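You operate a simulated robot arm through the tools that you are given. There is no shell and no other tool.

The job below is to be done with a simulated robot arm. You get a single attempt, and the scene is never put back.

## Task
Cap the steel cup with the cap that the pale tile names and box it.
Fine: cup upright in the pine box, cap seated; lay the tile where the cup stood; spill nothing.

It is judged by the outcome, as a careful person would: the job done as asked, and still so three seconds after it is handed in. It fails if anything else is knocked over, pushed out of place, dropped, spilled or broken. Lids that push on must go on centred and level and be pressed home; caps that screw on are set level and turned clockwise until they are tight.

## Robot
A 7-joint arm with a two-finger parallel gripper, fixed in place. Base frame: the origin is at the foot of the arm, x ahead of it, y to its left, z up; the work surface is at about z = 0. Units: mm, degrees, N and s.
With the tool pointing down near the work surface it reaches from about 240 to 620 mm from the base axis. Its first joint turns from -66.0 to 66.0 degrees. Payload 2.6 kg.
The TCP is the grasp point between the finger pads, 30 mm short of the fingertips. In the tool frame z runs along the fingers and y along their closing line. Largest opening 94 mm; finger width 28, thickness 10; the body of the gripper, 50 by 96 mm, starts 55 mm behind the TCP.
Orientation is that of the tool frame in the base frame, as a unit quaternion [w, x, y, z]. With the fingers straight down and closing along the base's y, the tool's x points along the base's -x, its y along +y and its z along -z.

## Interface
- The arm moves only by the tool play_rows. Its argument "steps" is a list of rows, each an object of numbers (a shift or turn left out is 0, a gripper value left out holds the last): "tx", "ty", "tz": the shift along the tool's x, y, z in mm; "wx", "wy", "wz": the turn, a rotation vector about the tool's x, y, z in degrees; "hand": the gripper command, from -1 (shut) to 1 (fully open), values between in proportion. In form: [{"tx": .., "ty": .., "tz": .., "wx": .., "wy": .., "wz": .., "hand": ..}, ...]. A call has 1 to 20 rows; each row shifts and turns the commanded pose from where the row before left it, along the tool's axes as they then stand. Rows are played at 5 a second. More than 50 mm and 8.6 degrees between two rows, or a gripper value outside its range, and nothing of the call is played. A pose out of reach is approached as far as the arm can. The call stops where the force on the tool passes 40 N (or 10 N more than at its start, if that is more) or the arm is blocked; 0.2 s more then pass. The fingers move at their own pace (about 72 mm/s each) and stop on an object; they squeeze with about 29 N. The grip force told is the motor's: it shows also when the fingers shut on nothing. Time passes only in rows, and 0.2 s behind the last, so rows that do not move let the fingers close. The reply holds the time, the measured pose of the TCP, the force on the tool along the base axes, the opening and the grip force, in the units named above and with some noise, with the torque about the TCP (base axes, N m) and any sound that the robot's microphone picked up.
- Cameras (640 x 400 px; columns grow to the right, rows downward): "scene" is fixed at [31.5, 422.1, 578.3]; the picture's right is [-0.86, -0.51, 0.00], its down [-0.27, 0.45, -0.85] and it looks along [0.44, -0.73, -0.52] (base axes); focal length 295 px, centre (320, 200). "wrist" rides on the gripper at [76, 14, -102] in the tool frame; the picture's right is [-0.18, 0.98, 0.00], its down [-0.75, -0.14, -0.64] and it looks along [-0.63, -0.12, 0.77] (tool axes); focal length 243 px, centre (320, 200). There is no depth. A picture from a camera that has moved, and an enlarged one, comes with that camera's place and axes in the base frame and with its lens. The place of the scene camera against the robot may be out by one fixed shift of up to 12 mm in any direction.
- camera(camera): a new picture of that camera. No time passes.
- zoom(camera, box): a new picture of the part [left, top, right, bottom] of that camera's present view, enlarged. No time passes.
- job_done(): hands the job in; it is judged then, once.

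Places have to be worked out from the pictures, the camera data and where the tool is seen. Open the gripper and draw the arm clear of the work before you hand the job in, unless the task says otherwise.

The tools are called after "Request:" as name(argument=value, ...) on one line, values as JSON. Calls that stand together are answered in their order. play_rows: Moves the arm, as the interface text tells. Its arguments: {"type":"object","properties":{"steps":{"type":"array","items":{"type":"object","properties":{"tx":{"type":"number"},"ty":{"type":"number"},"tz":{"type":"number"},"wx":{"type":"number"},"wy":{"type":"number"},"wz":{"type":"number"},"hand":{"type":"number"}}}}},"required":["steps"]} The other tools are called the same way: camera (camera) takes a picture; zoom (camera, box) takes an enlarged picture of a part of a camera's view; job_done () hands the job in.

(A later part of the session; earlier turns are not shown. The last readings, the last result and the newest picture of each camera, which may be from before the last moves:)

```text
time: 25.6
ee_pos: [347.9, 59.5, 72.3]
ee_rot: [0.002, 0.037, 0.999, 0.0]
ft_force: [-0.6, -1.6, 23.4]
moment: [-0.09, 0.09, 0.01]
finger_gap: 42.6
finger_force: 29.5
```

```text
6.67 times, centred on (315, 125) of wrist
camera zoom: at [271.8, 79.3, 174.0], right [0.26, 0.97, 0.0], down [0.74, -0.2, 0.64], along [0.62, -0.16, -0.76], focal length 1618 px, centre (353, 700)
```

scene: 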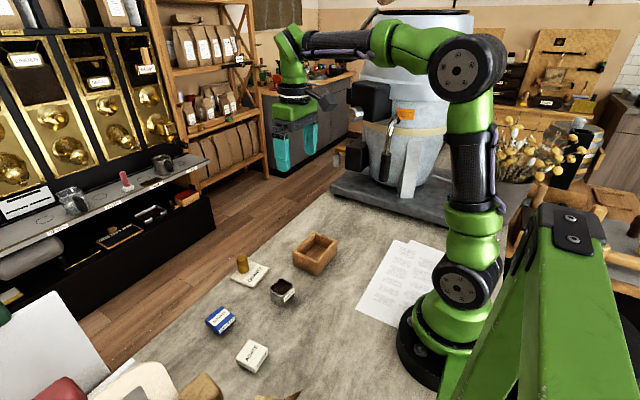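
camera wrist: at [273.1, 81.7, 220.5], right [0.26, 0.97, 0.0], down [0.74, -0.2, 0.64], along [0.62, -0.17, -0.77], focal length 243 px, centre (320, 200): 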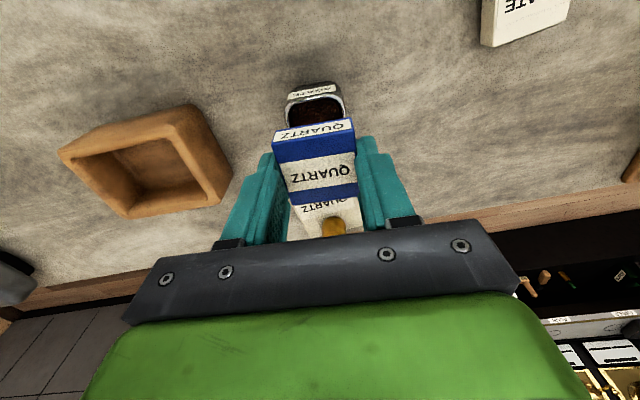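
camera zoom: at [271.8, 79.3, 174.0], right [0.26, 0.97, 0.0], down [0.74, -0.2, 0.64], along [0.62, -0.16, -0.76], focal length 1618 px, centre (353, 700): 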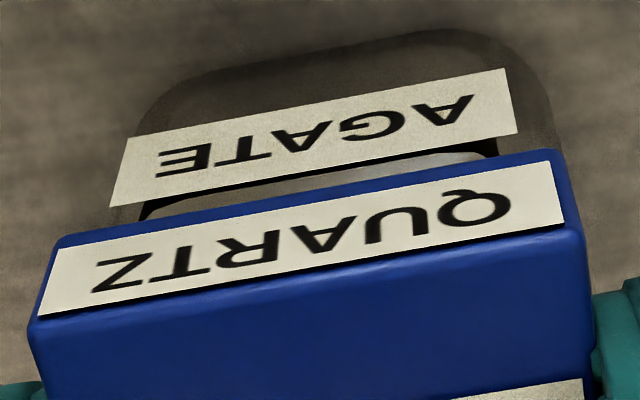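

Side force is now near zero (−0.6 N, small moment), so the cap is centred in the mouth and held by its fit. Pressing down in small steps.

Request:
play_rows(steps=[{"tz": 0.6}, {"tz": 0.6}, {"tz": 0.6}, {"tx": 0}])

Request:
zoom(camera="wrist", box=[270, 95, 360, 155])

Request:
zoom(camera="scene", box=[260, 260, 310, 300])

```text
time: 26.2
ee_pos: [347.6, 59.3, 71.8]
ee_rot: [0.001, 0.039, 0.999, 0.0]
ft_force: [-1.9, -1.2, 7.3]
moment: [-0.05, 0.14, 0.02]
finger_gap: 42.7
finger_force: 29.1
stopped in row 2: the force on the tool passed its limit at 43 N (the readings are from after the stop); the commanded pose is now the measured one
```

```text
6.67 times, centred on (315, 125) of wrist
camera zoom: at [272.0, 79.6, 174.1], right [0.26, 0.97, 0.0], down [0.74, -0.2, 0.64], along [0.62, -0.17, -0.76], focal length 1618 px, centre (353, 700)
```

zoom: 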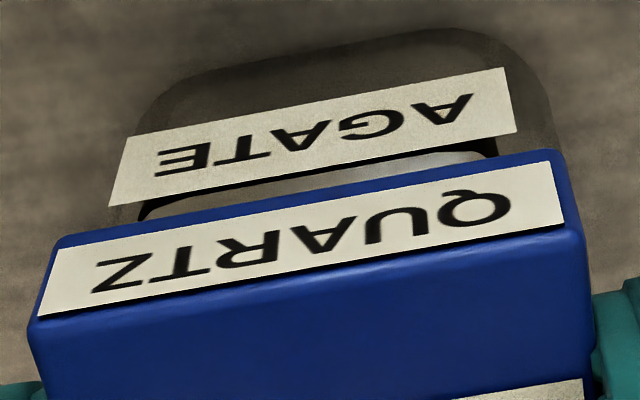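

```text
10.00 times, centred on (285, 280) of scene
camera zoom: at [31.4, 422.1, 578.3], right [-0.86, -0.51, 0.0], down [-0.27, 0.45, -0.85], along [0.44, -0.73, -0.52], focal length 2954 px, centre (670, -600)
```

zoom: 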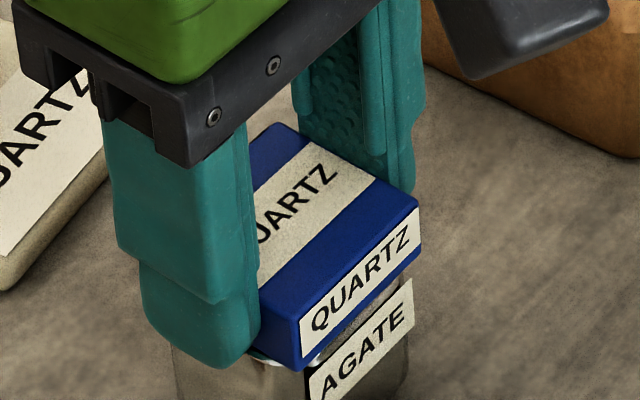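

The press stopped at 43 N with no visible travel. I'll look closely at the gap between cap and rim.

Request:
zoom(camera="scene", box=[274, 278, 306, 302])

Request:
zoom(camera="wrist", box=[280, 105, 350, 145])

```text
16.00 times, centred on (290, 290) of scene
camera zoom: at [31.4, 422.1, 578.3], right [-0.86, -0.51, 0.0], down [-0.27, 0.45, -0.85], along [0.44, -0.73, -0.52], focal length 4726 px, centre (800, -1240)
```

zoom: 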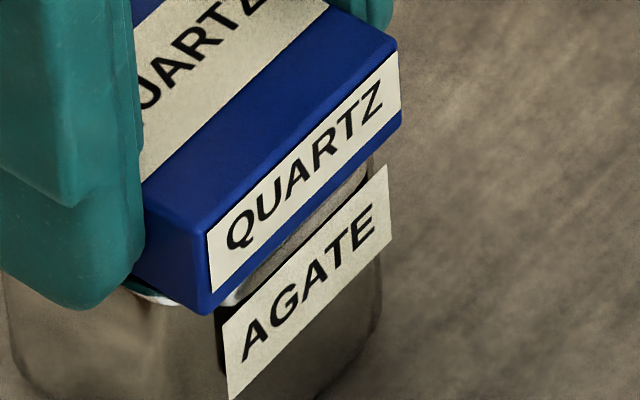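

```text
9.14 times, centred on (315, 125) of wrist
camera zoom: at [272.0, 79.6, 174.1], right [0.26, 0.97, 0.0], down [0.74, -0.2, 0.64], along [0.62, -0.17, -0.76], focal length 2218 px, centre (366, 886)
```

zoom: 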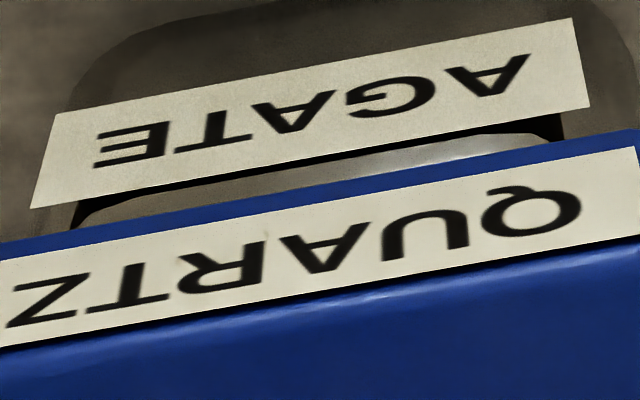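

By the geometry (rim at about 40.5, plug about 7 mm, TCP 72) the cap should be essentially down. However, my fingertips sit almost level with the rim and may be what is touching. I'll release, rise clear and look, then press on the cap's top with closed fingers.

Request:
play_rows(steps=[{"hand": 0.45}, {"tx": 0}, {"tx": 0}, {"tz": -10}, {"tz": -15}, {"tz": -20}, {"tx": 0}, {"tx": 0}])

Request:
camera(camera="wrist")

Request:
zoom(camera="wrist", box=[265, 60, 375, 190])

Request:
zoom(camera="scene", box=[260, 265, 310, 305])

```text
time: 28.0
ee_pos: [347.2, 59.1, 116.7]
ee_rot: [0.001, 0.037, 0.999, 0.0]
ft_force: [-1.1, -0.5, 1.0]
moment: [0.0, 0.0, 0.01]
finger_gap: 68.2
finger_force: 0.0
```

```text
taken
camera wrist: at [271.9, 80.5, 219.2], right [0.26, 0.97, 0.0], down [0.74, -0.2, 0.64], along [0.62, -0.17, -0.77], focal length 243 px, centre (320, 200)
```

wrist: 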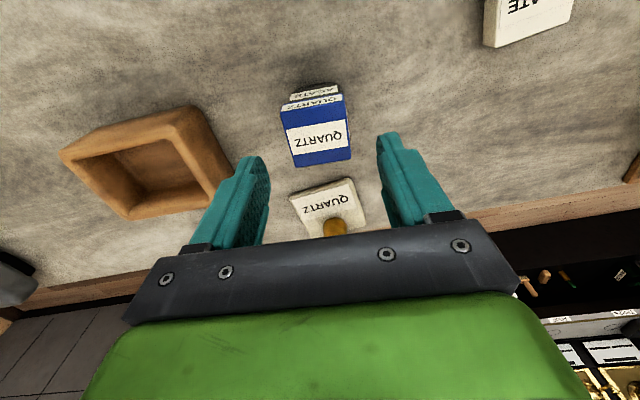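

```text
3.08 times, centred on (320, 125) of wrist
camera zoom: at [271.9, 80.5, 219.2], right [0.26, 0.97, 0.0], down [0.74, -0.2, 0.64], along [0.62, -0.17, -0.77], focal length 746 px, centre (320, 431)
```

zoom: 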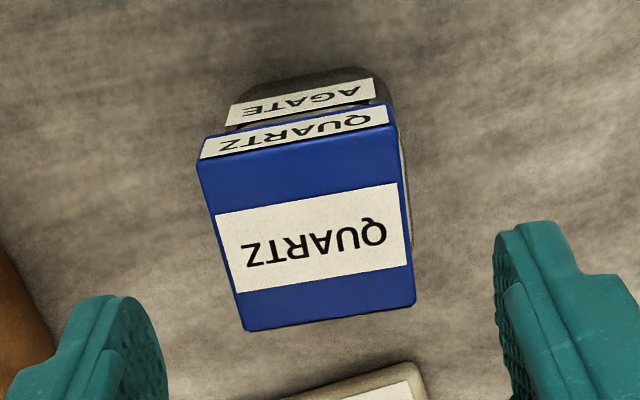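

```text
10.00 times, centred on (285, 285) of scene
camera zoom: at [31.5, 422.1, 578.3], right [-0.86, -0.51, 0.0], down [-0.27, 0.45, -0.85], along [0.44, -0.73, -0.52], focal length 2954 px, centre (670, -650)
```

zoom: 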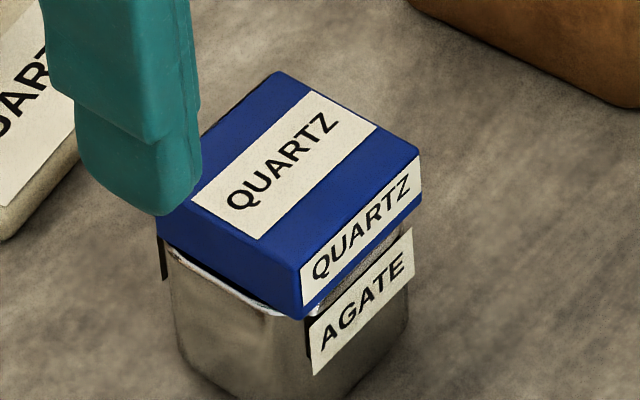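

The cap sits level on the cup; rim glints just below its edge. I'll close the fingers, centre over the cap (offset about tool (+1.3,−1.7)) and press down on its top to make sure it is home.

Request:
play_rows(steps=[{"tx": 1.3, "ty": -1.7, "hand": -1}, {"tx": 0}, {"tx": 0}, {"tz": 10}, {"tz": 10}, {"tz": 3}, {"tz": 1.5}, {"tz": 1.5}, {"tz": 1}, {"tz": 1}, {"tz": 1}, {"tz": 1}, {"tz": 1}, {"tz": 1}, {"tz": 1}, {"tz": 1}])

Request:
zoom(camera="scene", box=[260, 265, 310, 305])

Request:
zoom(camera="wrist", box=[250, 80, 390, 210])

```text
time: 30.5
ee_pos: [346.8, 56.6, 90.7]
ee_rot: [0.004, 0.038, 0.999, 0.001]
ft_force: [-4.4, 0.6, 11.6]
moment: [-0.01, 0.22, -0.02]
finger_gap: 0.1
finger_force: 29.2
stopped in row 12: the force on the tool passed its limit at 43 N (the readings are from after the stop); the commanded pose is now the measured one
```

```text
10.00 times, centred on (285, 285) of scene
camera zoom: at [31.4, 422.1, 578.3], right [-0.86, -0.51, 0.0], down [-0.27, 0.45, -0.85], along [0.44, -0.73, -0.52], focal length 2954 px, centre (670, -650)
```

zoom: 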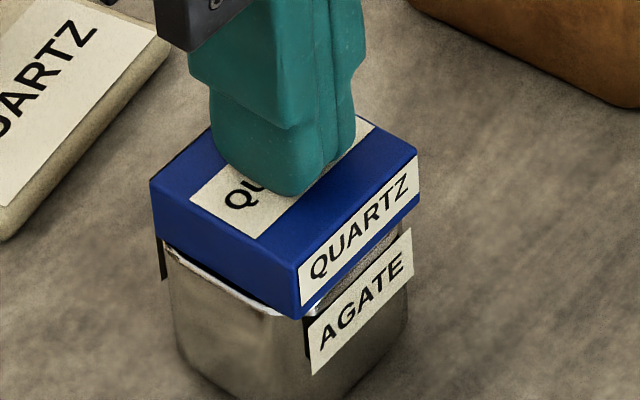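

```text
3.08 times, centred on (320, 145) of wrist
camera zoom: at [270.6, 78.0, 191.6], right [0.26, 0.97, 0.0], down [0.74, -0.2, 0.65], along [0.63, -0.16, -0.76], focal length 746 px, centre (320, 369)
```

zoom: 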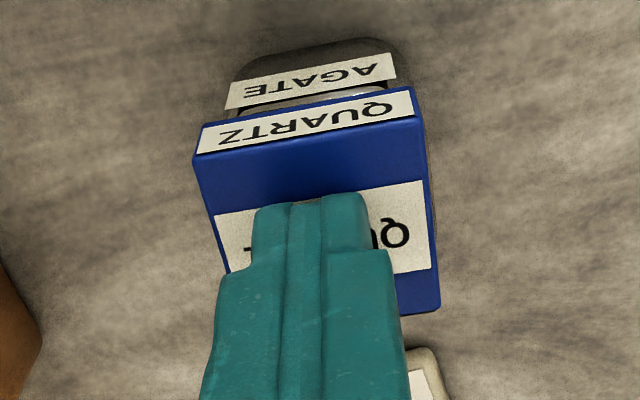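

Contact came at TCP z≈90.7, and the press again reached the 43 N limit. I'll zoom in on the seam to see if any gap remains.

Request:
zoom(camera="scene", box=[270, 280, 304, 304])

Request:
zoom(camera="wrist", box=[280, 85, 350, 125])

```text
16.00 times, centred on (287, 292) of scene
camera zoom: at [31.4, 422.1, 578.3], right [-0.86, -0.51, 0.0], down [-0.27, 0.45, -0.85], along [0.44, -0.73, -0.52], focal length 4726 px, centre (848, -1272)
```

zoom: 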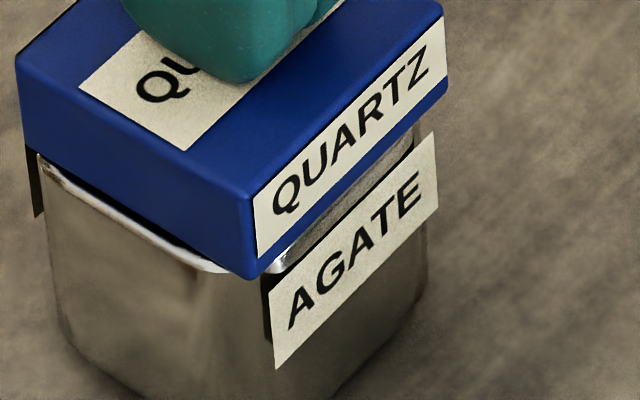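

```text
9.14 times, centred on (315, 105) of wrist
camera zoom: at [270.6, 78.0, 191.6], right [0.26, 0.97, 0.0], down [0.74, -0.2, 0.65], along [0.63, -0.16, -0.76], focal length 2218 px, centre (366, 1069)
```

zoom: 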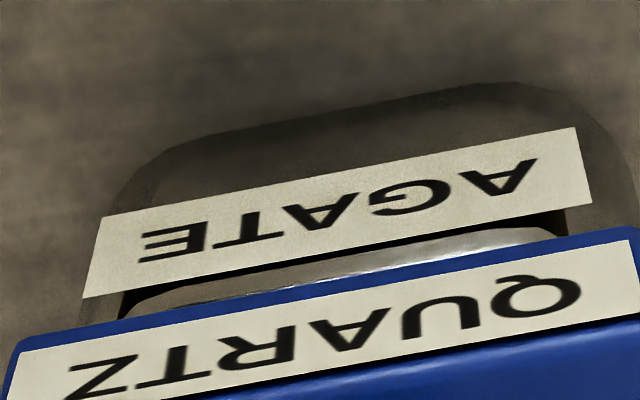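

There may still be a small gap on the left of the seam. I want a low side view of the unlabelled +y face to be sure, so I'll lift off, move to the cup's left side, yaw the camera toward it and tilt flat.

Request:
play_rows(steps=[{"tz": -12}, {"tz": -15}, {"tx": 27, "ty": 26.5}, {"tx": 27, "ty": 26.5}, {"wz": 7.5}, {"wz": 7.5}, {"wz": 7.5}, {"wz": 7.5}, {"wz": 7.5}, {"wz": 7.5}, {"wy": -8}, {"wy": -8}, {"wy": -8}, {"wy": -8}, {"wy": -8}, {"tx": 0}, {"tx": 0}])

Request:
camera(camera="wrist")

Request:
camera(camera="scene")

```text
time: 34.1
ee_pos: [295.7, 114.8, 115.4]
ee_rot: [0.313, 0.394, 0.853, -0.141]
ft_force: [0.4, -0.3, -0.3]
moment: [-0.01, 0.02, -0.03]
finger_gap: 0.2
finger_force: 28.9
```

```text
taken
camera wrist: at [225.6, 218.5, 144.8], right [0.84, 0.53, 0.12], down [-0.01, -0.22, 0.98], along [0.55, -0.82, -0.18], focal length 243 px, centre (320, 200)
```

wrist: 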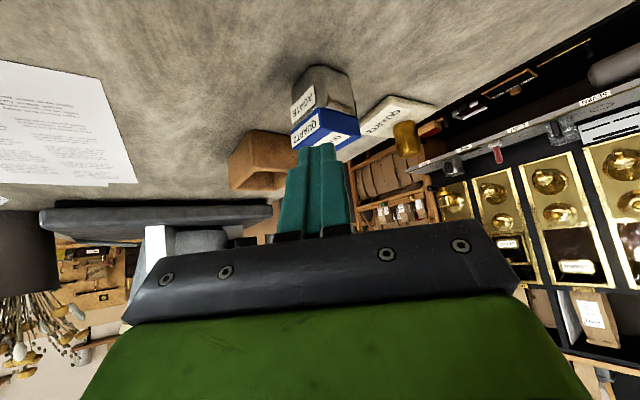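

```text
taken
```

scene: 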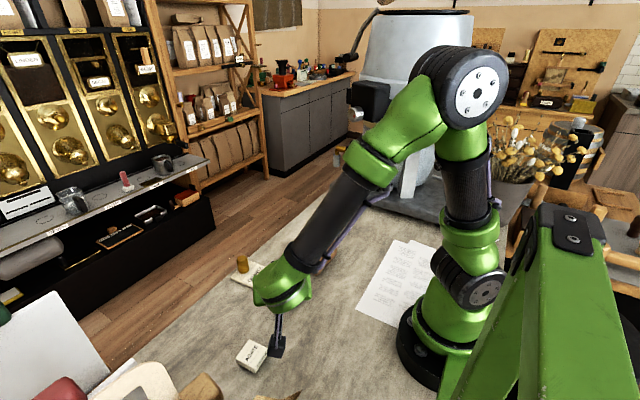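

Request:
zoom(camera="wrist", box=[270, 55, 380, 155])

Request:
zoom(camera="wrist", box=[285, 90, 365, 150])

```text
4.00 times, centred on (325, 105) of wrist
camera zoom: at [225.6, 218.5, 144.8], right [0.84, 0.53, 0.12], down [-0.01, -0.22, 0.98], along [0.55, -0.82, -0.18], focal length 970 px, centre (300, 580)
```

zoom: 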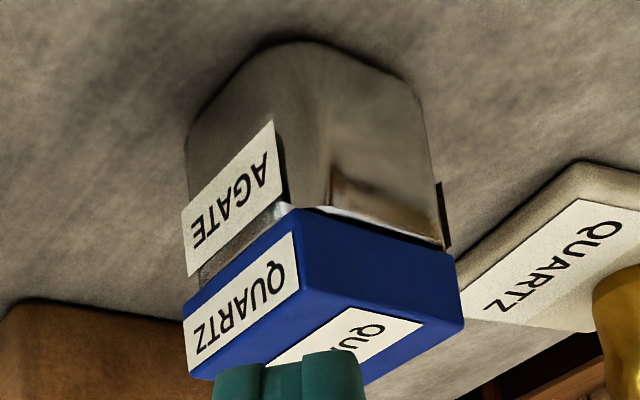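

```text
6.67 times, centred on (325, 120) of wrist
camera zoom: at [225.6, 218.5, 144.8], right [0.84, 0.53, 0.12], down [-0.01, -0.22, 0.98], along [0.55, -0.82, -0.18], focal length 1618 px, centre (287, 733)
```

zoom: 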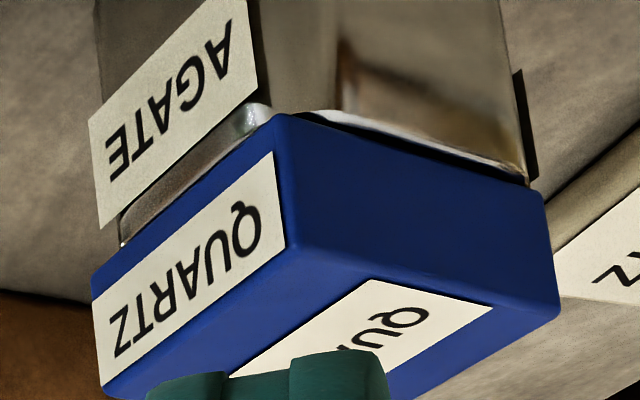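

I'll enlarge the seam further to judge whether it's fully closed and level.

Request:
zoom(camera="wrist", box=[315, 100, 360, 130])

Request:
zoom(camera="wrist", box=[290, 95, 330, 125])

```text
13.33 times, centred on (338, 115) of wrist
camera zoom: at [225.6, 218.5, 144.8], right [0.84, 0.53, 0.12], down [-0.01, -0.22, 0.98], along [0.55, -0.82, -0.18], focal length 3235 px, centre (87, 1333)
```

zoom: 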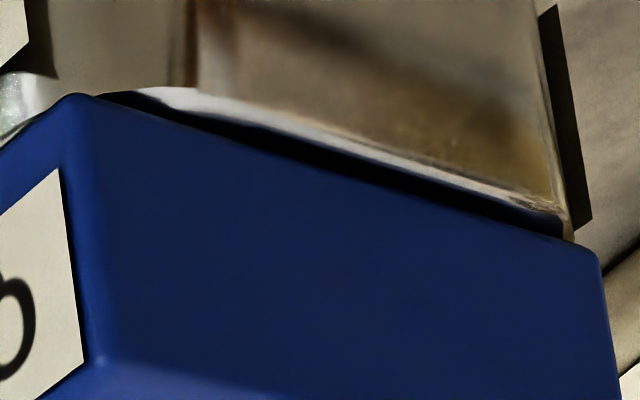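

```text
13.33 times, centred on (310, 110) of wrist
camera zoom: at [225.6, 218.5, 144.8], right [0.84, 0.53, 0.12], down [-0.01, -0.22, 0.98], along [0.55, -0.82, -0.18], focal length 3235 px, centre (453, 1400)
```

zoom: 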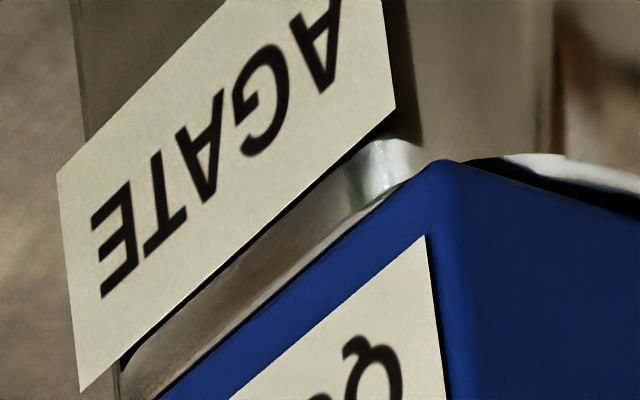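

The seam shows only a thin dark line, which could be rounded edges or about 1 mm of gap. I'll open the fingers out of the way and take a nearly horizontal look along the seam to decide.

Request:
play_rows(steps=[{"hand": 1}, {"tx": 0}, {"tx": 0}, {"wy": -8}, {"tx": 11, "tz": 10}, {"tx": 11, "tz": 10}, {"tx": 11, "tz": 10}, {"tx": 0}, {"tx": 0}])

Request:
camera(camera="wrist")

```text
time: 36.1
ee_pos: [296.6, 113.6, 70.8]
ee_rot: [0.372, 0.382, 0.829, -0.168]
ft_force: [-0.3, -0.1, 0.3]
moment: [-0.02, 0.0, -0.03]
finger_gap: 94.0
finger_force: 0.1
```

```text
taken
camera wrist: at [224.4, 221.4, 82.2], right [0.83, 0.55, 0.14], down [-0.1, -0.11, 0.99], along [0.56, -0.83, -0.04], focal length 243 px, centre (320, 200)
```

wrist: 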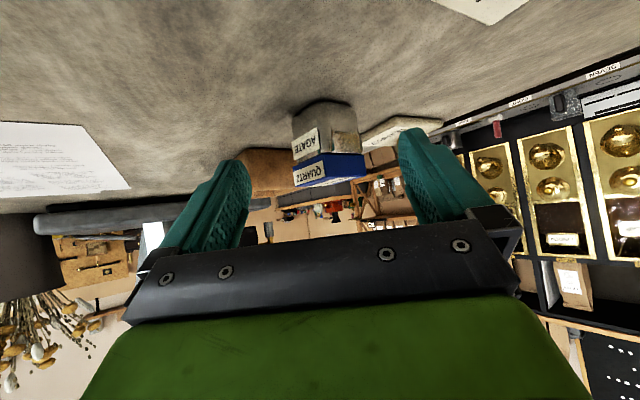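

Request:
zoom(camera="wrist", box=[280, 95, 376, 191])

Request:
zoom(camera="wrist", box=[315, 135, 371, 175])

```text
4.17 times, centred on (328, 143) of wrist
camera zoom: at [224.4, 221.4, 82.2], right [0.83, 0.55, 0.14], down [-0.1, -0.11, 0.99], along [0.56, -0.83, -0.04], focal length 1011 px, centre (287, 438)
```

zoom: 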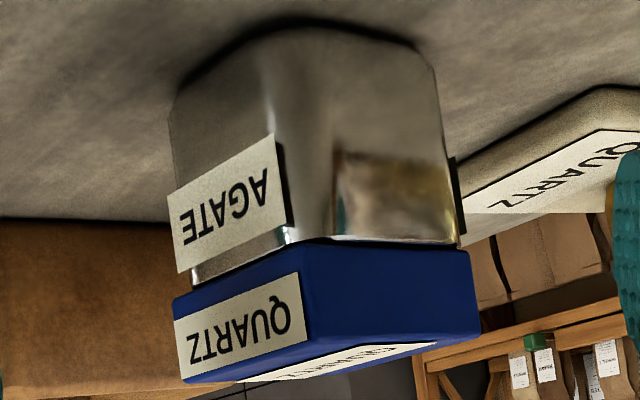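

```text
10.00 times, centred on (343, 155) of wrist
camera zoom: at [224.4, 221.4, 82.2], right [0.83, 0.55, 0.14], down [-0.1, -0.11, 0.99], along [0.56, -0.83, -0.04], focal length 2426 px, centre (90, 650)
```

zoom: 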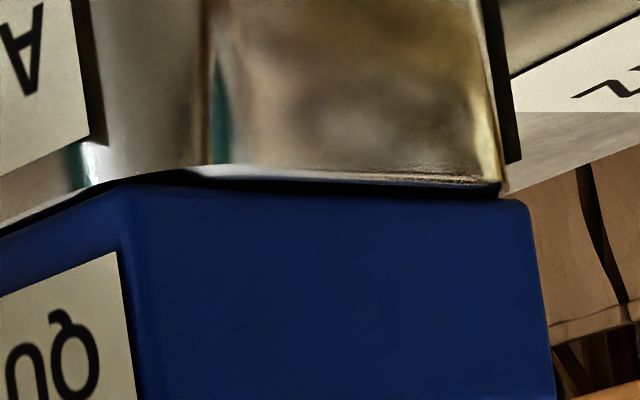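

At this grazing angle the seam is just a fine line with rounded edges, no light through it, and the cap is level and centred: it is seated. Now I'll straighten up and go look at the pine box from above.

Request:
play_rows(steps=[{"tx": -22.3, "tz": -20}, {"tx": -22.3, "tz": -20}, {"wy": 8}, {"wy": 8}, {"wy": 8}, {"wy": 8}, {"wy": 8}, {"wy": 8}, {"wz": -7.5}, {"wz": -7.5}, {"wz": -7.5}, {"wz": -7.5}, {"wz": -7.5}, {"wz": -7.5}, {"tx": 0}, {"tx": 0}])

Request:
play_rows(steps=[{"tx": 0.5, "ty": -40.4, "tz": -4}, {"tx": 0.5, "ty": -40.4, "tz": -4}, {"tx": 0.5, "ty": -40.4, "tz": -4}, {"tx": 0.5, "ty": -40.4, "tz": -4}, {"tx": 0.5, "ty": -40.4, "tz": -4}, {"tx": 0}, {"tx": 0}])

Request:
camera(camera="wrist")

```text
time: 39.5
ee_pos: [297.0, 114.6, 131.0]
ee_rot: [0.004, 0.037, 0.999, 0.001]
ft_force: [0.4, 0.8, 0.2]
moment: [0.02, 0.01, 0.0]
finger_gap: 93.9
finger_force: 0.1
```

```text
time: 41.1
ee_pos: [278.8, -87.3, 151.8]
ee_rot: [0.003, 0.038, 0.999, 0.001]
ft_force: [0.4, 0.1, -0.8]
moment: [0.02, 0.0, -0.01]
finger_gap: 93.8
finger_force: 0.0
```

```text
taken
camera wrist: at [202.8, -66.3, 253.5], right [0.26, 0.97, 0.0], down [0.74, -0.2, 0.65], along [0.63, -0.16, -0.76], focal length 243 px, centre (320, 200)
```

wrist: 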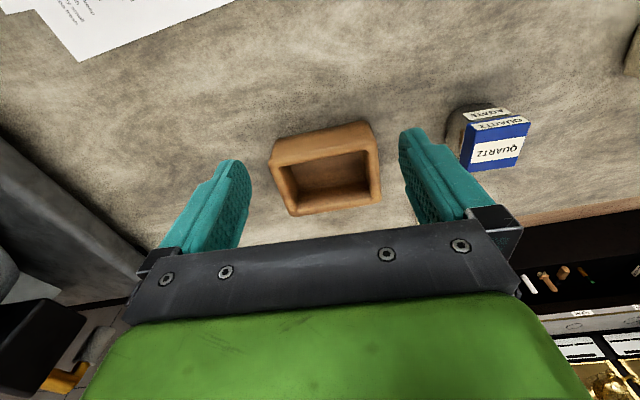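

Box is well in view. I'll zoom in to measure it.

Request:
zoom(camera="wrist", box=[260, 110, 390, 230])

Request:
zoom(camera="wrist", box=[430, 90, 540, 180])

Request:
zoom(camera="scene", box=[225, 220, 345, 310])

```text
3.33 times, centred on (325, 170) of wrist
camera zoom: at [202.8, -66.3, 253.5], right [0.26, 0.97, 0.0], down [0.74, -0.2, 0.65], along [0.63, -0.16, -0.76], focal length 809 px, centre (303, 300)
```

zoom: 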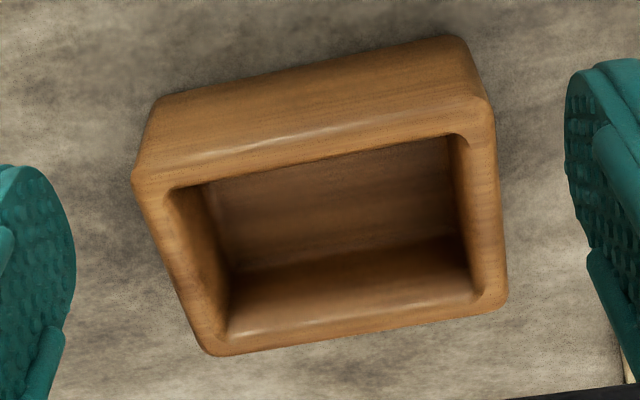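

```text
4.44 times, centred on (485, 135) of wrist
camera zoom: at [202.8, -66.3, 253.5], right [0.26, 0.97, 0.0], down [0.74, -0.2, 0.65], along [0.63, -0.16, -0.76], focal length 1078 px, centre (-413, 489)
```

zoom: 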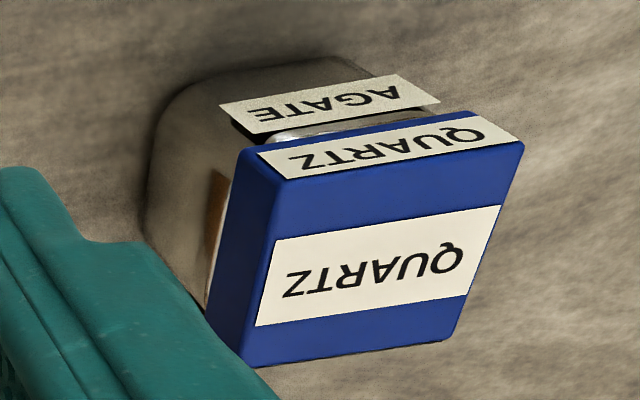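

```text
4.44 times, centred on (285, 265) of scene
camera zoom: at [31.5, 422.1, 578.3], right [-0.86, -0.51, 0.0], down [-0.27, 0.45, -0.85], along [0.44, -0.73, -0.52], focal length 1313 px, centre (476, -89)
```

zoom: 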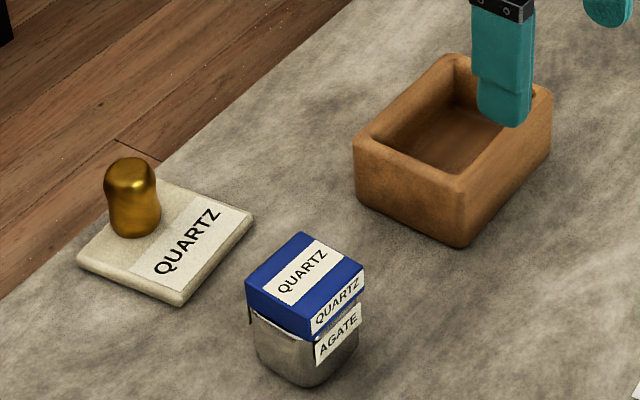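

Box: outer about 105×75 mm, about 44 mm tall, inner about 86×61 mm, centre near (353,−98), yaw about −1.5°, so there's room to release with fingers along y. Next I go back above the capped cup to line up a grip on its ±y sides (the labels are on ±x).

Request:
play_rows(steps=[{"wy": 0.4}, {"tx": -11.4, "ty": 30, "tz": 4}, {"tx": -11.4, "ty": 30, "tz": 4}, {"tx": -11.4, "ty": 30, "tz": 4}, {"tx": -11.4, "ty": 30, "tz": 4}, {"tx": -11.4, "ty": 30, "tz": 4}, {"tx": 0}, {"tx": 0}, {"tx": 0}])

Request:
camera(camera="wrist")

Request:
zoom(camera="wrist", box=[260, 60, 380, 180])

```text
time: 43.1
ee_pos: [347.2, 57.7, 132.4]
ee_rot: [0.001, 0.038, 0.999, 0.001]
ft_force: [-0.1, -1.3, 0.4]
moment: [0.0, 0.02, 0.0]
finger_gap: 94.1
finger_force: 0.2
```

```text
taken
camera wrist: at [271.5, 78.3, 234.9], right [0.26, 0.97, 0.0], down [0.74, -0.2, 0.64], along [0.62, -0.16, -0.77], focal length 243 px, centre (320, 200)
```

wrist: 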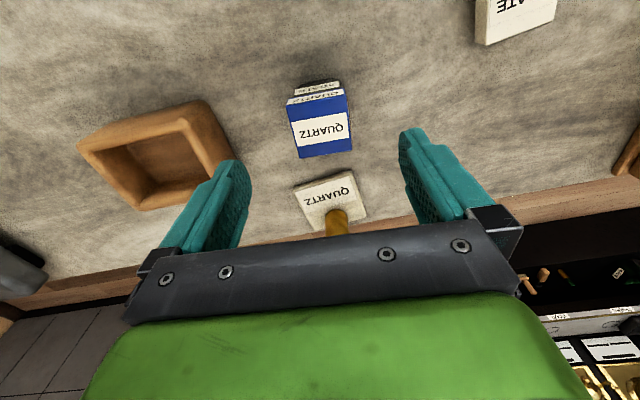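

```text
3.33 times, centred on (320, 120) of wrist
camera zoom: at [271.5, 78.3, 234.9], right [0.26, 0.97, 0.0], down [0.74, -0.2, 0.64], along [0.62, -0.16, -0.77], focal length 809 px, centre (320, 467)
```

zoom: 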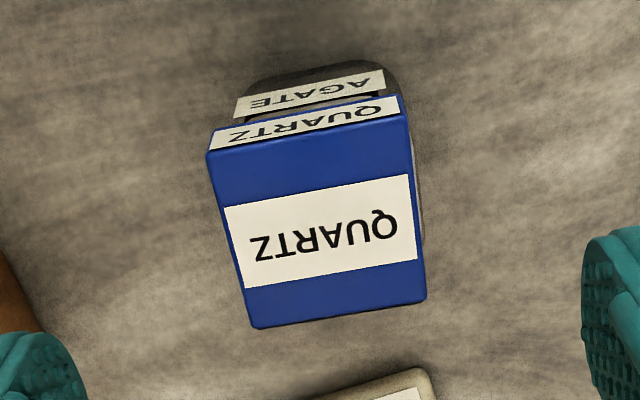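

Cap and cup centre lie within 0.6 mm of the TCP with yaw matched. I'll descend straight down to z≈42 with open fingers and close on the cup body.

Request:
play_rows(steps=[{"ty": 0.5, "tz": 20}, {"tz": 20}, {"tz": 20}, {"tz": 15}, {"tz": 12}, {"tz": 3}, {"tx": 0}, {"tx": 0}])

Request:
camera(camera="wrist")

Request:
zoom(camera="scene", box=[240, 240, 330, 310])

```text
time: 44.9
ee_pos: [346.8, 58.0, 41.7]
ee_rot: [-0.001, 0.038, 0.999, 0.001]
ft_force: [-0.6, 0.2, -0.6]
moment: [-0.02, -0.01, -0.01]
finger_gap: 94.1
finger_force: 0.2
```

```text
taken
camera wrist: at [271.6, 78.8, 144.3], right [0.26, 0.97, 0.0], down [0.74, -0.2, 0.64], along [0.62, -0.16, -0.77], focal length 243 px, centre (320, 200)
```

wrist: 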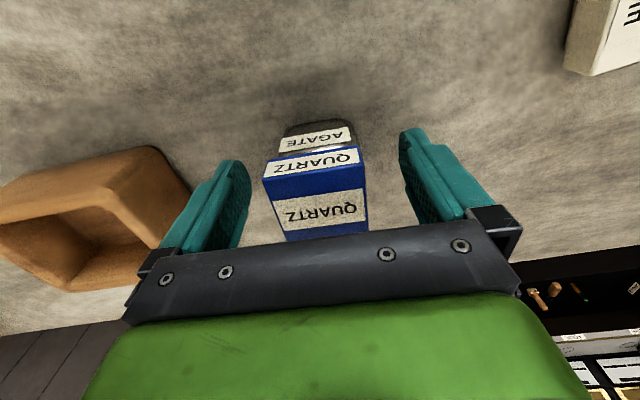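

```text
5.71 times, centred on (285, 275) of scene
camera zoom: at [31.5, 422.1, 578.3], right [-0.86, -0.51, 0.0], down [-0.27, 0.45, -0.85], along [0.44, -0.73, -0.52], focal length 1688 px, centre (520, -229)
```

zoom: 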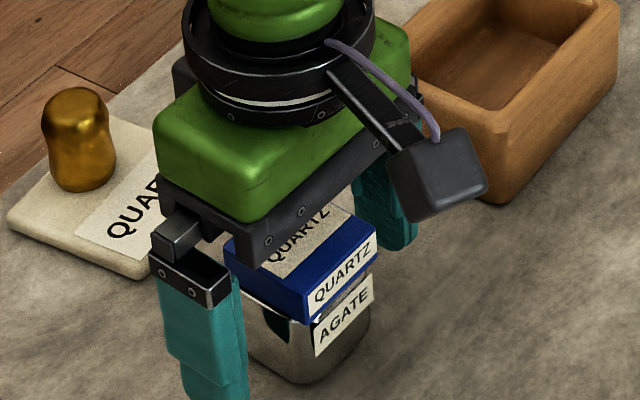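

Fingers straddle the cup evenly with nothing in the way. Closing now.

Request:
play_rows(steps=[{"hand": -1}, {"tx": 0}, {"tx": 0}, {"tx": 0}, {"tx": 0}])

Request:
zoom(camera="wrist", box=[240, 100, 400, 240])

Request:
zoom(camera="scene", box=[240, 240, 330, 310])

```text
time: 46.1
ee_pos: [347.1, 57.6, 42.1]
ee_rot: [0.0, 0.038, 0.999, 0.001]
ft_force: [1.2, -0.1, 0.9]
moment: [0.02, -0.02, -0.02]
finger_gap: 49.9
finger_force: 29.2
```

```text
2.86 times, centred on (320, 170) of wrist
camera zoom: at [271.7, 78.8, 144.4], right [0.26, 0.97, 0.0], down [0.74, -0.2, 0.64], along [0.62, -0.16, -0.77], focal length 693 px, centre (320, 286)
```

zoom: 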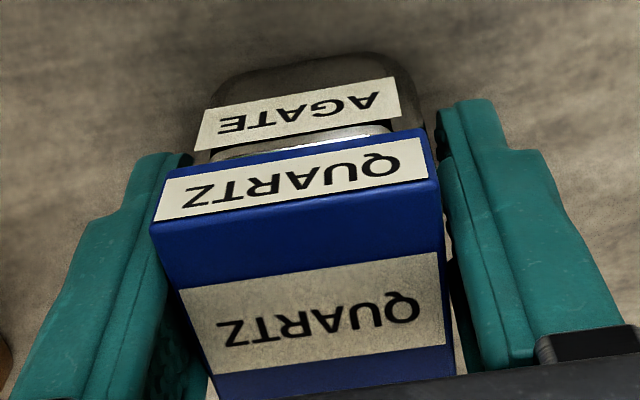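

```text
5.71 times, centred on (285, 275) of scene
camera zoom: at [31.5, 422.1, 578.3], right [-0.86, -0.51, 0.0], down [-0.27, 0.45, -0.85], along [0.44, -0.73, -0.52], focal length 1688 px, centre (520, -229)
```

zoom: 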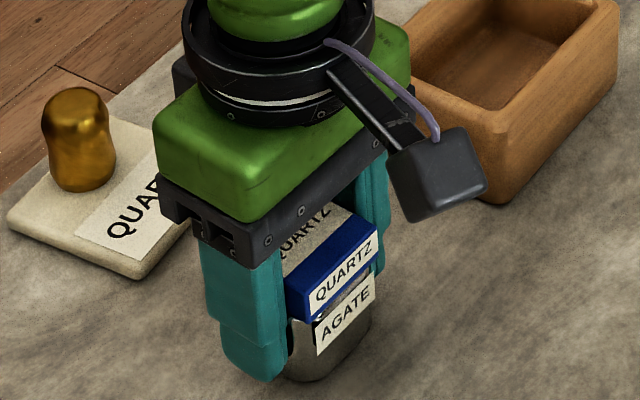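

Gripped at 49.9 mm with 29 N and the cup hasn't shifted. The cup's standing place is about (347,58), which I'll need for the tile. Lifting gently first.

Request:
play_rows(steps=[{"tz": -4}, {"tz": -8}, {"tz": -12}, {"tz": -15}, {"tz": -18}, {"tz": -18}, {"tx": 0}, {"tx": 0}])

Request:
camera(camera="wrist")

Request:
zoom(camera="scene", box=[230, 210, 350, 300])

```text
time: 47.9
ee_pos: [347.0, 56.9, 116.5]
ee_rot: [0.0, 0.038, 0.999, 0.001]
ft_force: [0.1, 0.1, -0.1]
moment: [0.06, -0.01, 0.03]
finger_gap: 49.7
finger_force: 28.7
```

```text
taken
camera wrist: at [271.3, 78.3, 218.1], right [0.26, 0.97, 0.0], down [0.74, -0.2, 0.64], along [0.62, -0.16, -0.77], focal length 243 px, centre (320, 200)
```

wrist: 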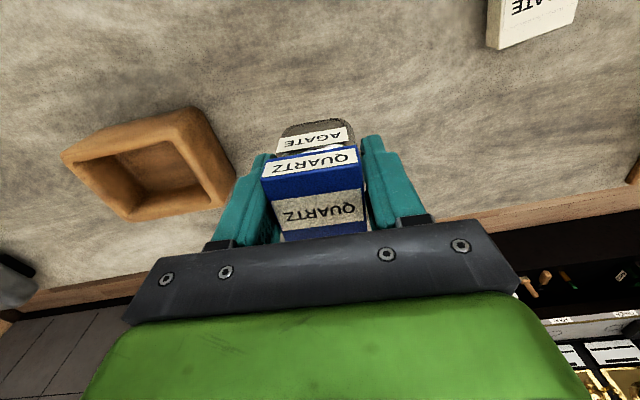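

```text
4.44 times, centred on (290, 255) of scene
camera zoom: at [31.5, 422.1, 578.3], right [-0.86, -0.51, 0.0], down [-0.27, 0.45, -0.85], along [0.44, -0.73, -0.52], focal length 1313 px, centre (453, -44)
```

zoom: 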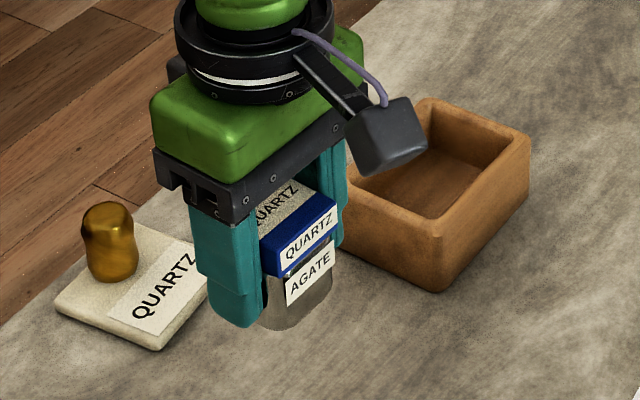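

The capped cup is up, secure and level. Before moving over the box I'll check the cup's true outline in the gripper, since it is wider than I first estimated.

Request:
zoom(camera="wrist", box=[260, 105, 380, 185])

Request:
zoom(camera="scene", box=[265, 245, 315, 290])

Request:
zoom(camera="wrist", box=[50, 95, 250, 230])

```text
5.00 times, centred on (320, 145) of wrist
camera zoom: at [271.3, 78.3, 218.1], right [0.26, 0.97, 0.0], down [0.74, -0.2, 0.64], along [0.62, -0.16, -0.77], focal length 1213 px, centre (320, 475)
```

zoom: 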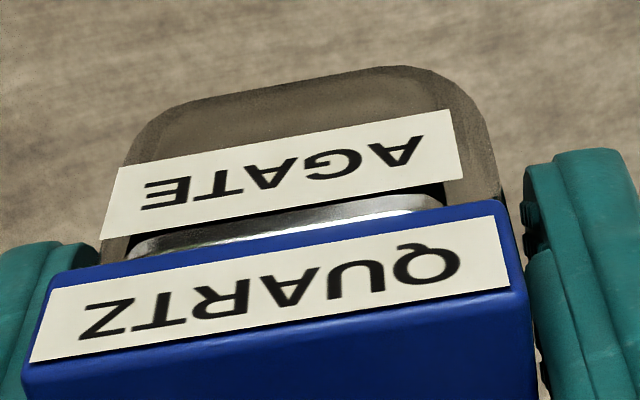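

```text
8.89 times, centred on (290, 268) of scene
camera zoom: at [31.5, 422.1, 578.3], right [-0.86, -0.51, 0.0], down [-0.27, 0.45, -0.85], along [0.44, -0.73, -0.52], focal length 2625 px, centre (587, -400)
```

zoom: 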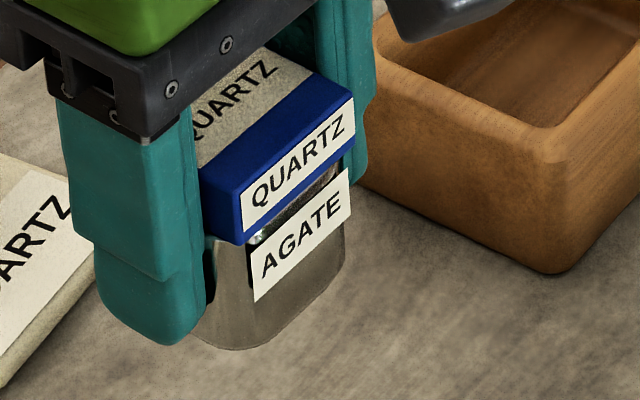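

```text
2.96 times, centred on (150, 162) of wrist
camera zoom: at [271.3, 78.3, 218.1], right [0.26, 0.97, 0.0], down [0.74, -0.2, 0.64], along [0.62, -0.16, -0.77], focal length 719 px, centre (824, 311)
```

zoom: 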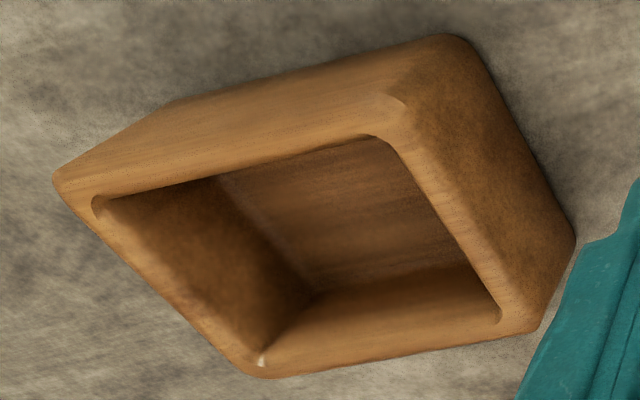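

The hold is firm and the cup hangs clear. I'll carry it at this height (bottom about 74 mm up, box wall about 44) to above the box centre near (353.7,−97.8) and turn 2.8° to match the box.

Request:
play_rows(steps=[{"tx": -3, "ty": -25.6}, {"tx": -3, "ty": -25.6}, {"tx": -3, "ty": -25.6}, {"tx": -3, "ty": -25.6}, {"tx": -3.1, "ty": -25.6}, {"tx": -3.1, "ty": -25.6}, {"wz": -2.8}, {"tx": 0}, {"tx": 0}])

Request:
camera(camera="wrist")

Request:
zoom(camera="wrist", box=[230, 80, 410, 230])

Request:
zoom(camera="scene", box=[260, 190, 370, 290])

```text
time: 49.9
ee_pos: [354.3, -94.7, 116.6]
ee_rot: [0.0, 0.014, 1.0, 0.001]
ft_force: [0.3, -0.7, -1.3]
moment: [-0.03, 0.0, -0.03]
finger_gap: 49.7
finger_force: 29.4
```

```text
taken
camera wrist: at [277.2, -78.8, 218.1], right [0.21, 0.98, 0.0], down [0.75, -0.16, 0.64], along [0.63, -0.13, -0.77], focal length 243 px, centre (320, 200)
```

wrist: 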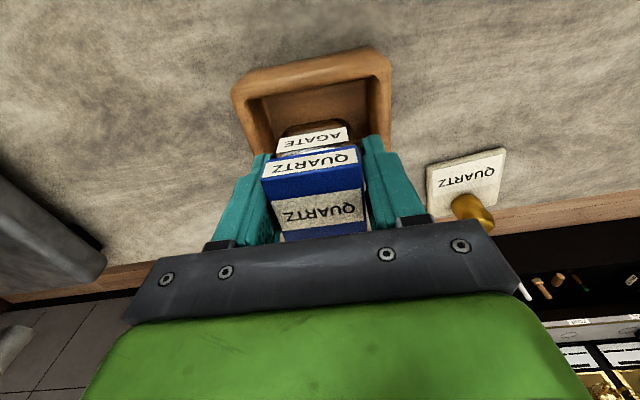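

```text
2.67 times, centred on (320, 155) of wrist
camera zoom: at [277.2, -78.8, 218.1], right [0.21, 0.98, 0.0], down [0.75, -0.16, 0.64], along [0.63, -0.13, -0.77], focal length 647 px, centre (320, 320)
```

zoom: 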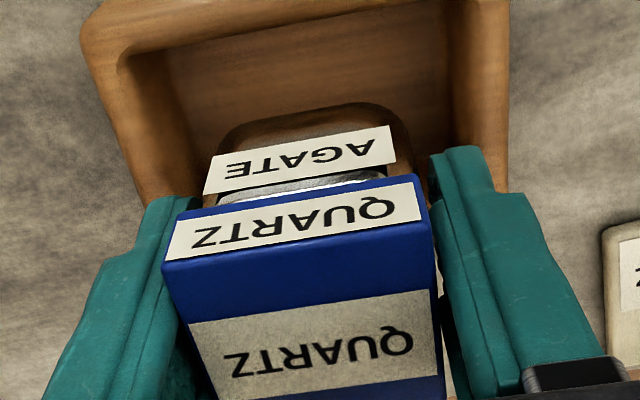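

```text
4.00 times, centred on (315, 240) of scene
camera zoom: at [31.5, 422.1, 578.3], right [-0.86, -0.51, 0.0], down [-0.27, 0.45, -0.85], along [0.44, -0.73, -0.52], focal length 1181 px, centre (340, 40)
```

zoom: 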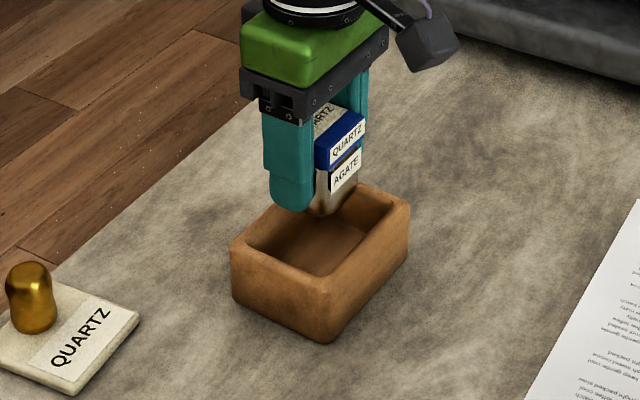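

Now over the box. I'll zoom on the box rim to align the cup within it.

Request:
zoom(camera="wrist", box=[220, 35, 400, 165])

```text
3.08 times, centred on (310, 100) of wrist
camera zoom: at [277.2, -78.8, 218.1], right [0.21, 0.98, 0.0], down [0.75, -0.16, 0.64], along [0.63, -0.13, -0.77], focal length 746 px, centre (351, 508)
```

zoom: 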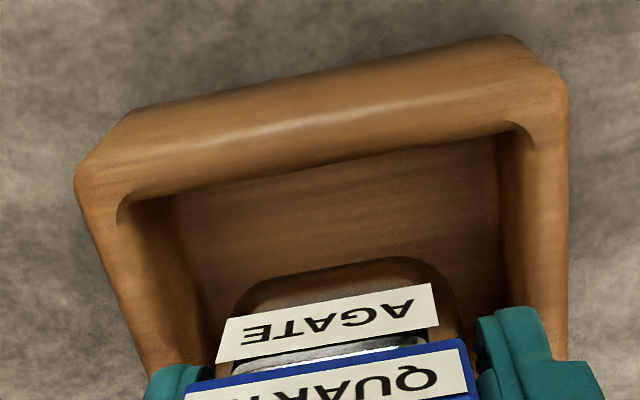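

The box centre works out about 3 mm further −y and 0.7 mm nearer than my TCP. I'll correct that and lower to about 10 mm above the rim, then look again.

Request:
play_rows(steps=[{"tx": 0.7, "ty": -3}, {"wz": 0.8}, {"tz": 7}, {"tz": 7}, {"tz": 6}, {"tx": 0}, {"tx": 0}, {"tx": 0}])

Request:
zoom(camera="wrist", box=[210, 35, 410, 185])

Request:
zoom(camera="scene", box=[285, 215, 355, 280])

```text
time: 51.7
ee_pos: [353.8, -99.9, 95.0]
ee_rot: [0.0, 0.021, 1.0, 0.001]
ft_force: [0.4, -0.3, -0.1]
moment: [0.01, -0.02, -0.02]
finger_gap: 50.1
finger_force: 29.3
```

```text
2.67 times, centred on (310, 110) of wrist
camera zoom: at [277.0, -81.1, 198.3], right [0.22, 0.97, 0.0], down [0.75, -0.17, 0.64], along [0.63, -0.14, -0.77], focal length 647 px, centre (347, 440)
```

zoom: 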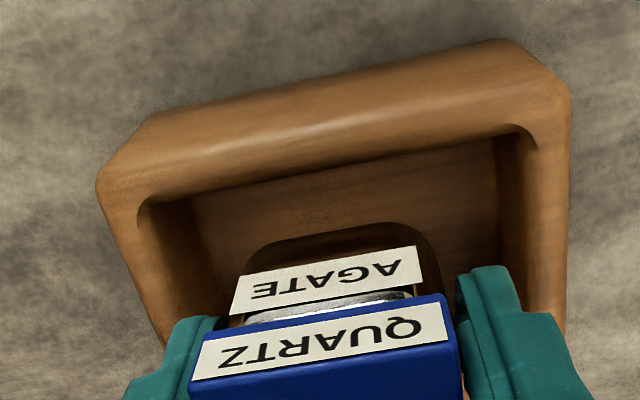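

```text
6.15 times, centred on (320, 248) of scene
camera zoom: at [31.5, 422.1, 578.3], right [-0.86, -0.51, 0.0], down [-0.27, 0.45, -0.85], along [0.44, -0.73, -0.52], focal length 1818 px, centre (320, -92)
```

zoom: 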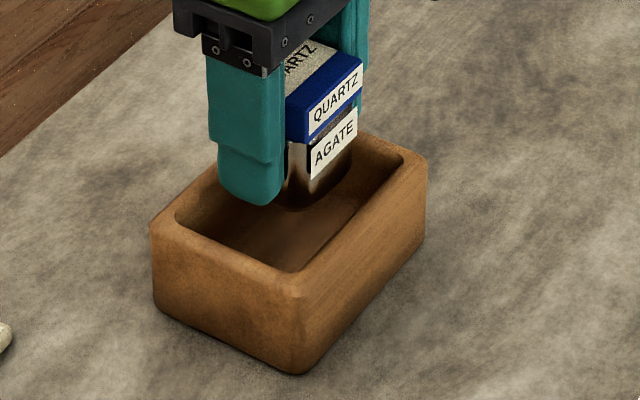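

Vision shows the box centre now about 1.3 mm to +y and 0.5 mm forward of the TCP. I'll trim that and lower the cup into the box, stopping a little above the floor.

Request:
play_rows(steps=[{"tx": -0.5, "ty": 1.3}, {"tx": 0}, {"tz": 6}, {"tz": 6}, {"tz": 6}, {"tz": 6}, {"tz": 6}, {"tz": 5}, {"tx": 0}, {"tx": 0}])

Request:
zoom(camera="wrist", box=[210, 50, 430, 215])

Request:
zoom(camera="scene", box=[285, 215, 355, 280])

```text
time: 53.9
ee_pos: [353.7, -98.6, 60.3]
ee_rot: [0.0, 0.022, 1.0, 0.001]
ft_force: [0.5, 0.0, -1.8]
moment: [0.0, 0.0, 0.02]
finger_gap: 50.1
finger_force: 28.6
```

```text
2.42 times, centred on (320, 132) of wrist
camera zoom: at [276.9, -80.0, 162.6], right [0.22, 0.97, 0.0], down [0.75, -0.17, 0.64], along [0.63, -0.14, -0.77], focal length 588 px, centre (320, 364)
```

zoom: 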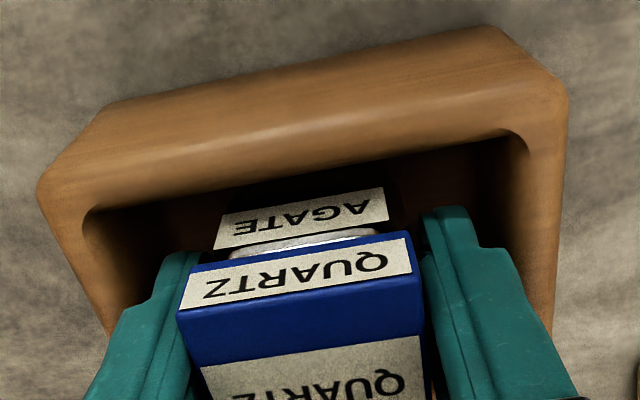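

```text
6.15 times, centred on (320, 248) of scene
camera zoom: at [31.5, 422.1, 578.3], right [-0.86, -0.51, 0.0], down [-0.27, 0.45, -0.85], along [0.44, -0.73, -0.52], focal length 1818 px, centre (320, -92)
```

zoom: 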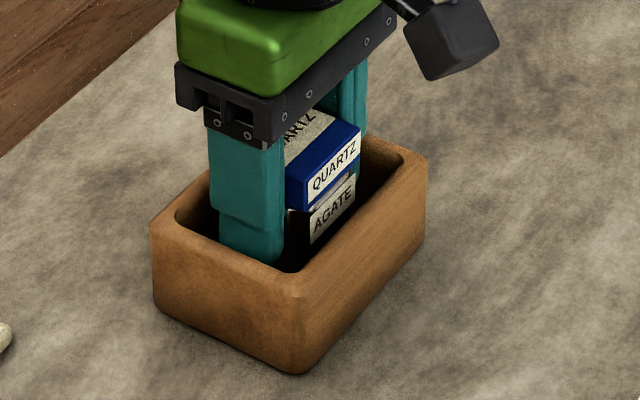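

Cup and both fingers are inside the walls with no contact forces. Continuing down gently toward the floor.

Request:
play_rows(steps=[{"tz": 2}, {"tz": 2}, {"tz": 1.5}, {"tz": 1}, {"tz": 1}, {"tx": 0}, {"tx": 0}])

```text
time: 55.5
ee_pos: [354.6, -97.6, 54.4]
ee_rot: [0.0, 0.021, 1.0, 0.001]
ft_force: [-6.3, 2.7, 26.2]
moment: [0.1, 0.35, -0.02]
finger_gap: 49.5
finger_force: 29.0
```

Contact at 26 N centred under the cup (lever arms under 3 mm), consistent with the cup standing on the box floor. I'll check visually and relieve the push a little before releasing.

Request:
play_rows(steps=[{"tz": -0.8}, {"tx": 0}, {"tx": 0}])

Request:
zoom(camera="scene", box=[285, 215, 355, 280])

Request:
zoom(camera="wrist", box=[210, 50, 430, 215])

```text
time: 56.3
ee_pos: [352.7, -98.1, 54.4]
ee_rot: [0.001, 0.02, 1.0, 0.0]
ft_force: [4.0, -0.2, 9.4]
moment: [0.01, -0.14, 0.0]
finger_gap: 49.6
finger_force: 28.7
```

```text
6.15 times, centred on (320, 248) of scene
camera zoom: at [31.4, 422.2, 578.3], right [-0.86, -0.51, 0.0], down [-0.27, 0.45, -0.85], along [0.44, -0.73, -0.52], focal length 1818 px, centre (320, -92)
```

zoom: 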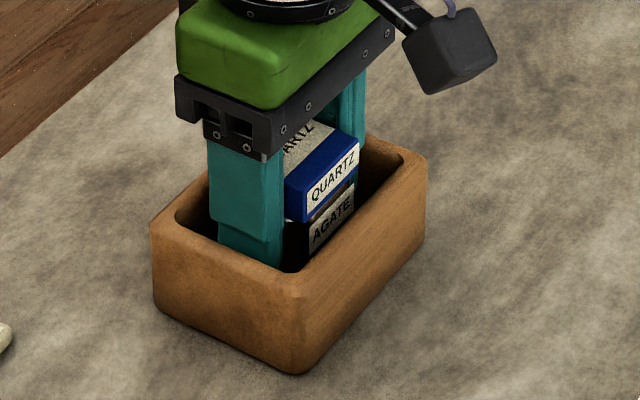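

```text
2.42 times, centred on (320, 132) of wrist
camera zoom: at [277.3, -80.1, 156.1], right [0.22, 0.97, 0.0], down [0.75, -0.17, 0.64], along [0.63, -0.14, -0.77], focal length 588 px, centre (320, 364)
```

zoom: 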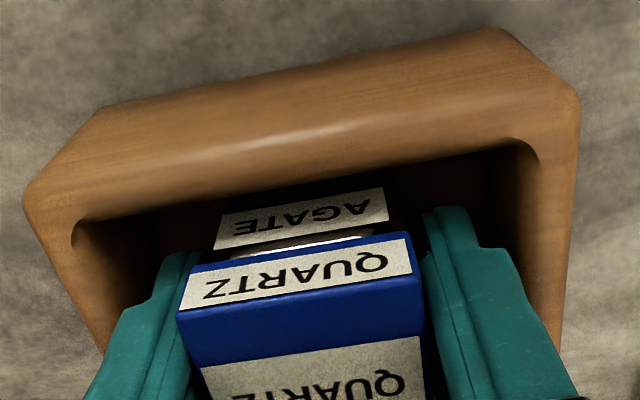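

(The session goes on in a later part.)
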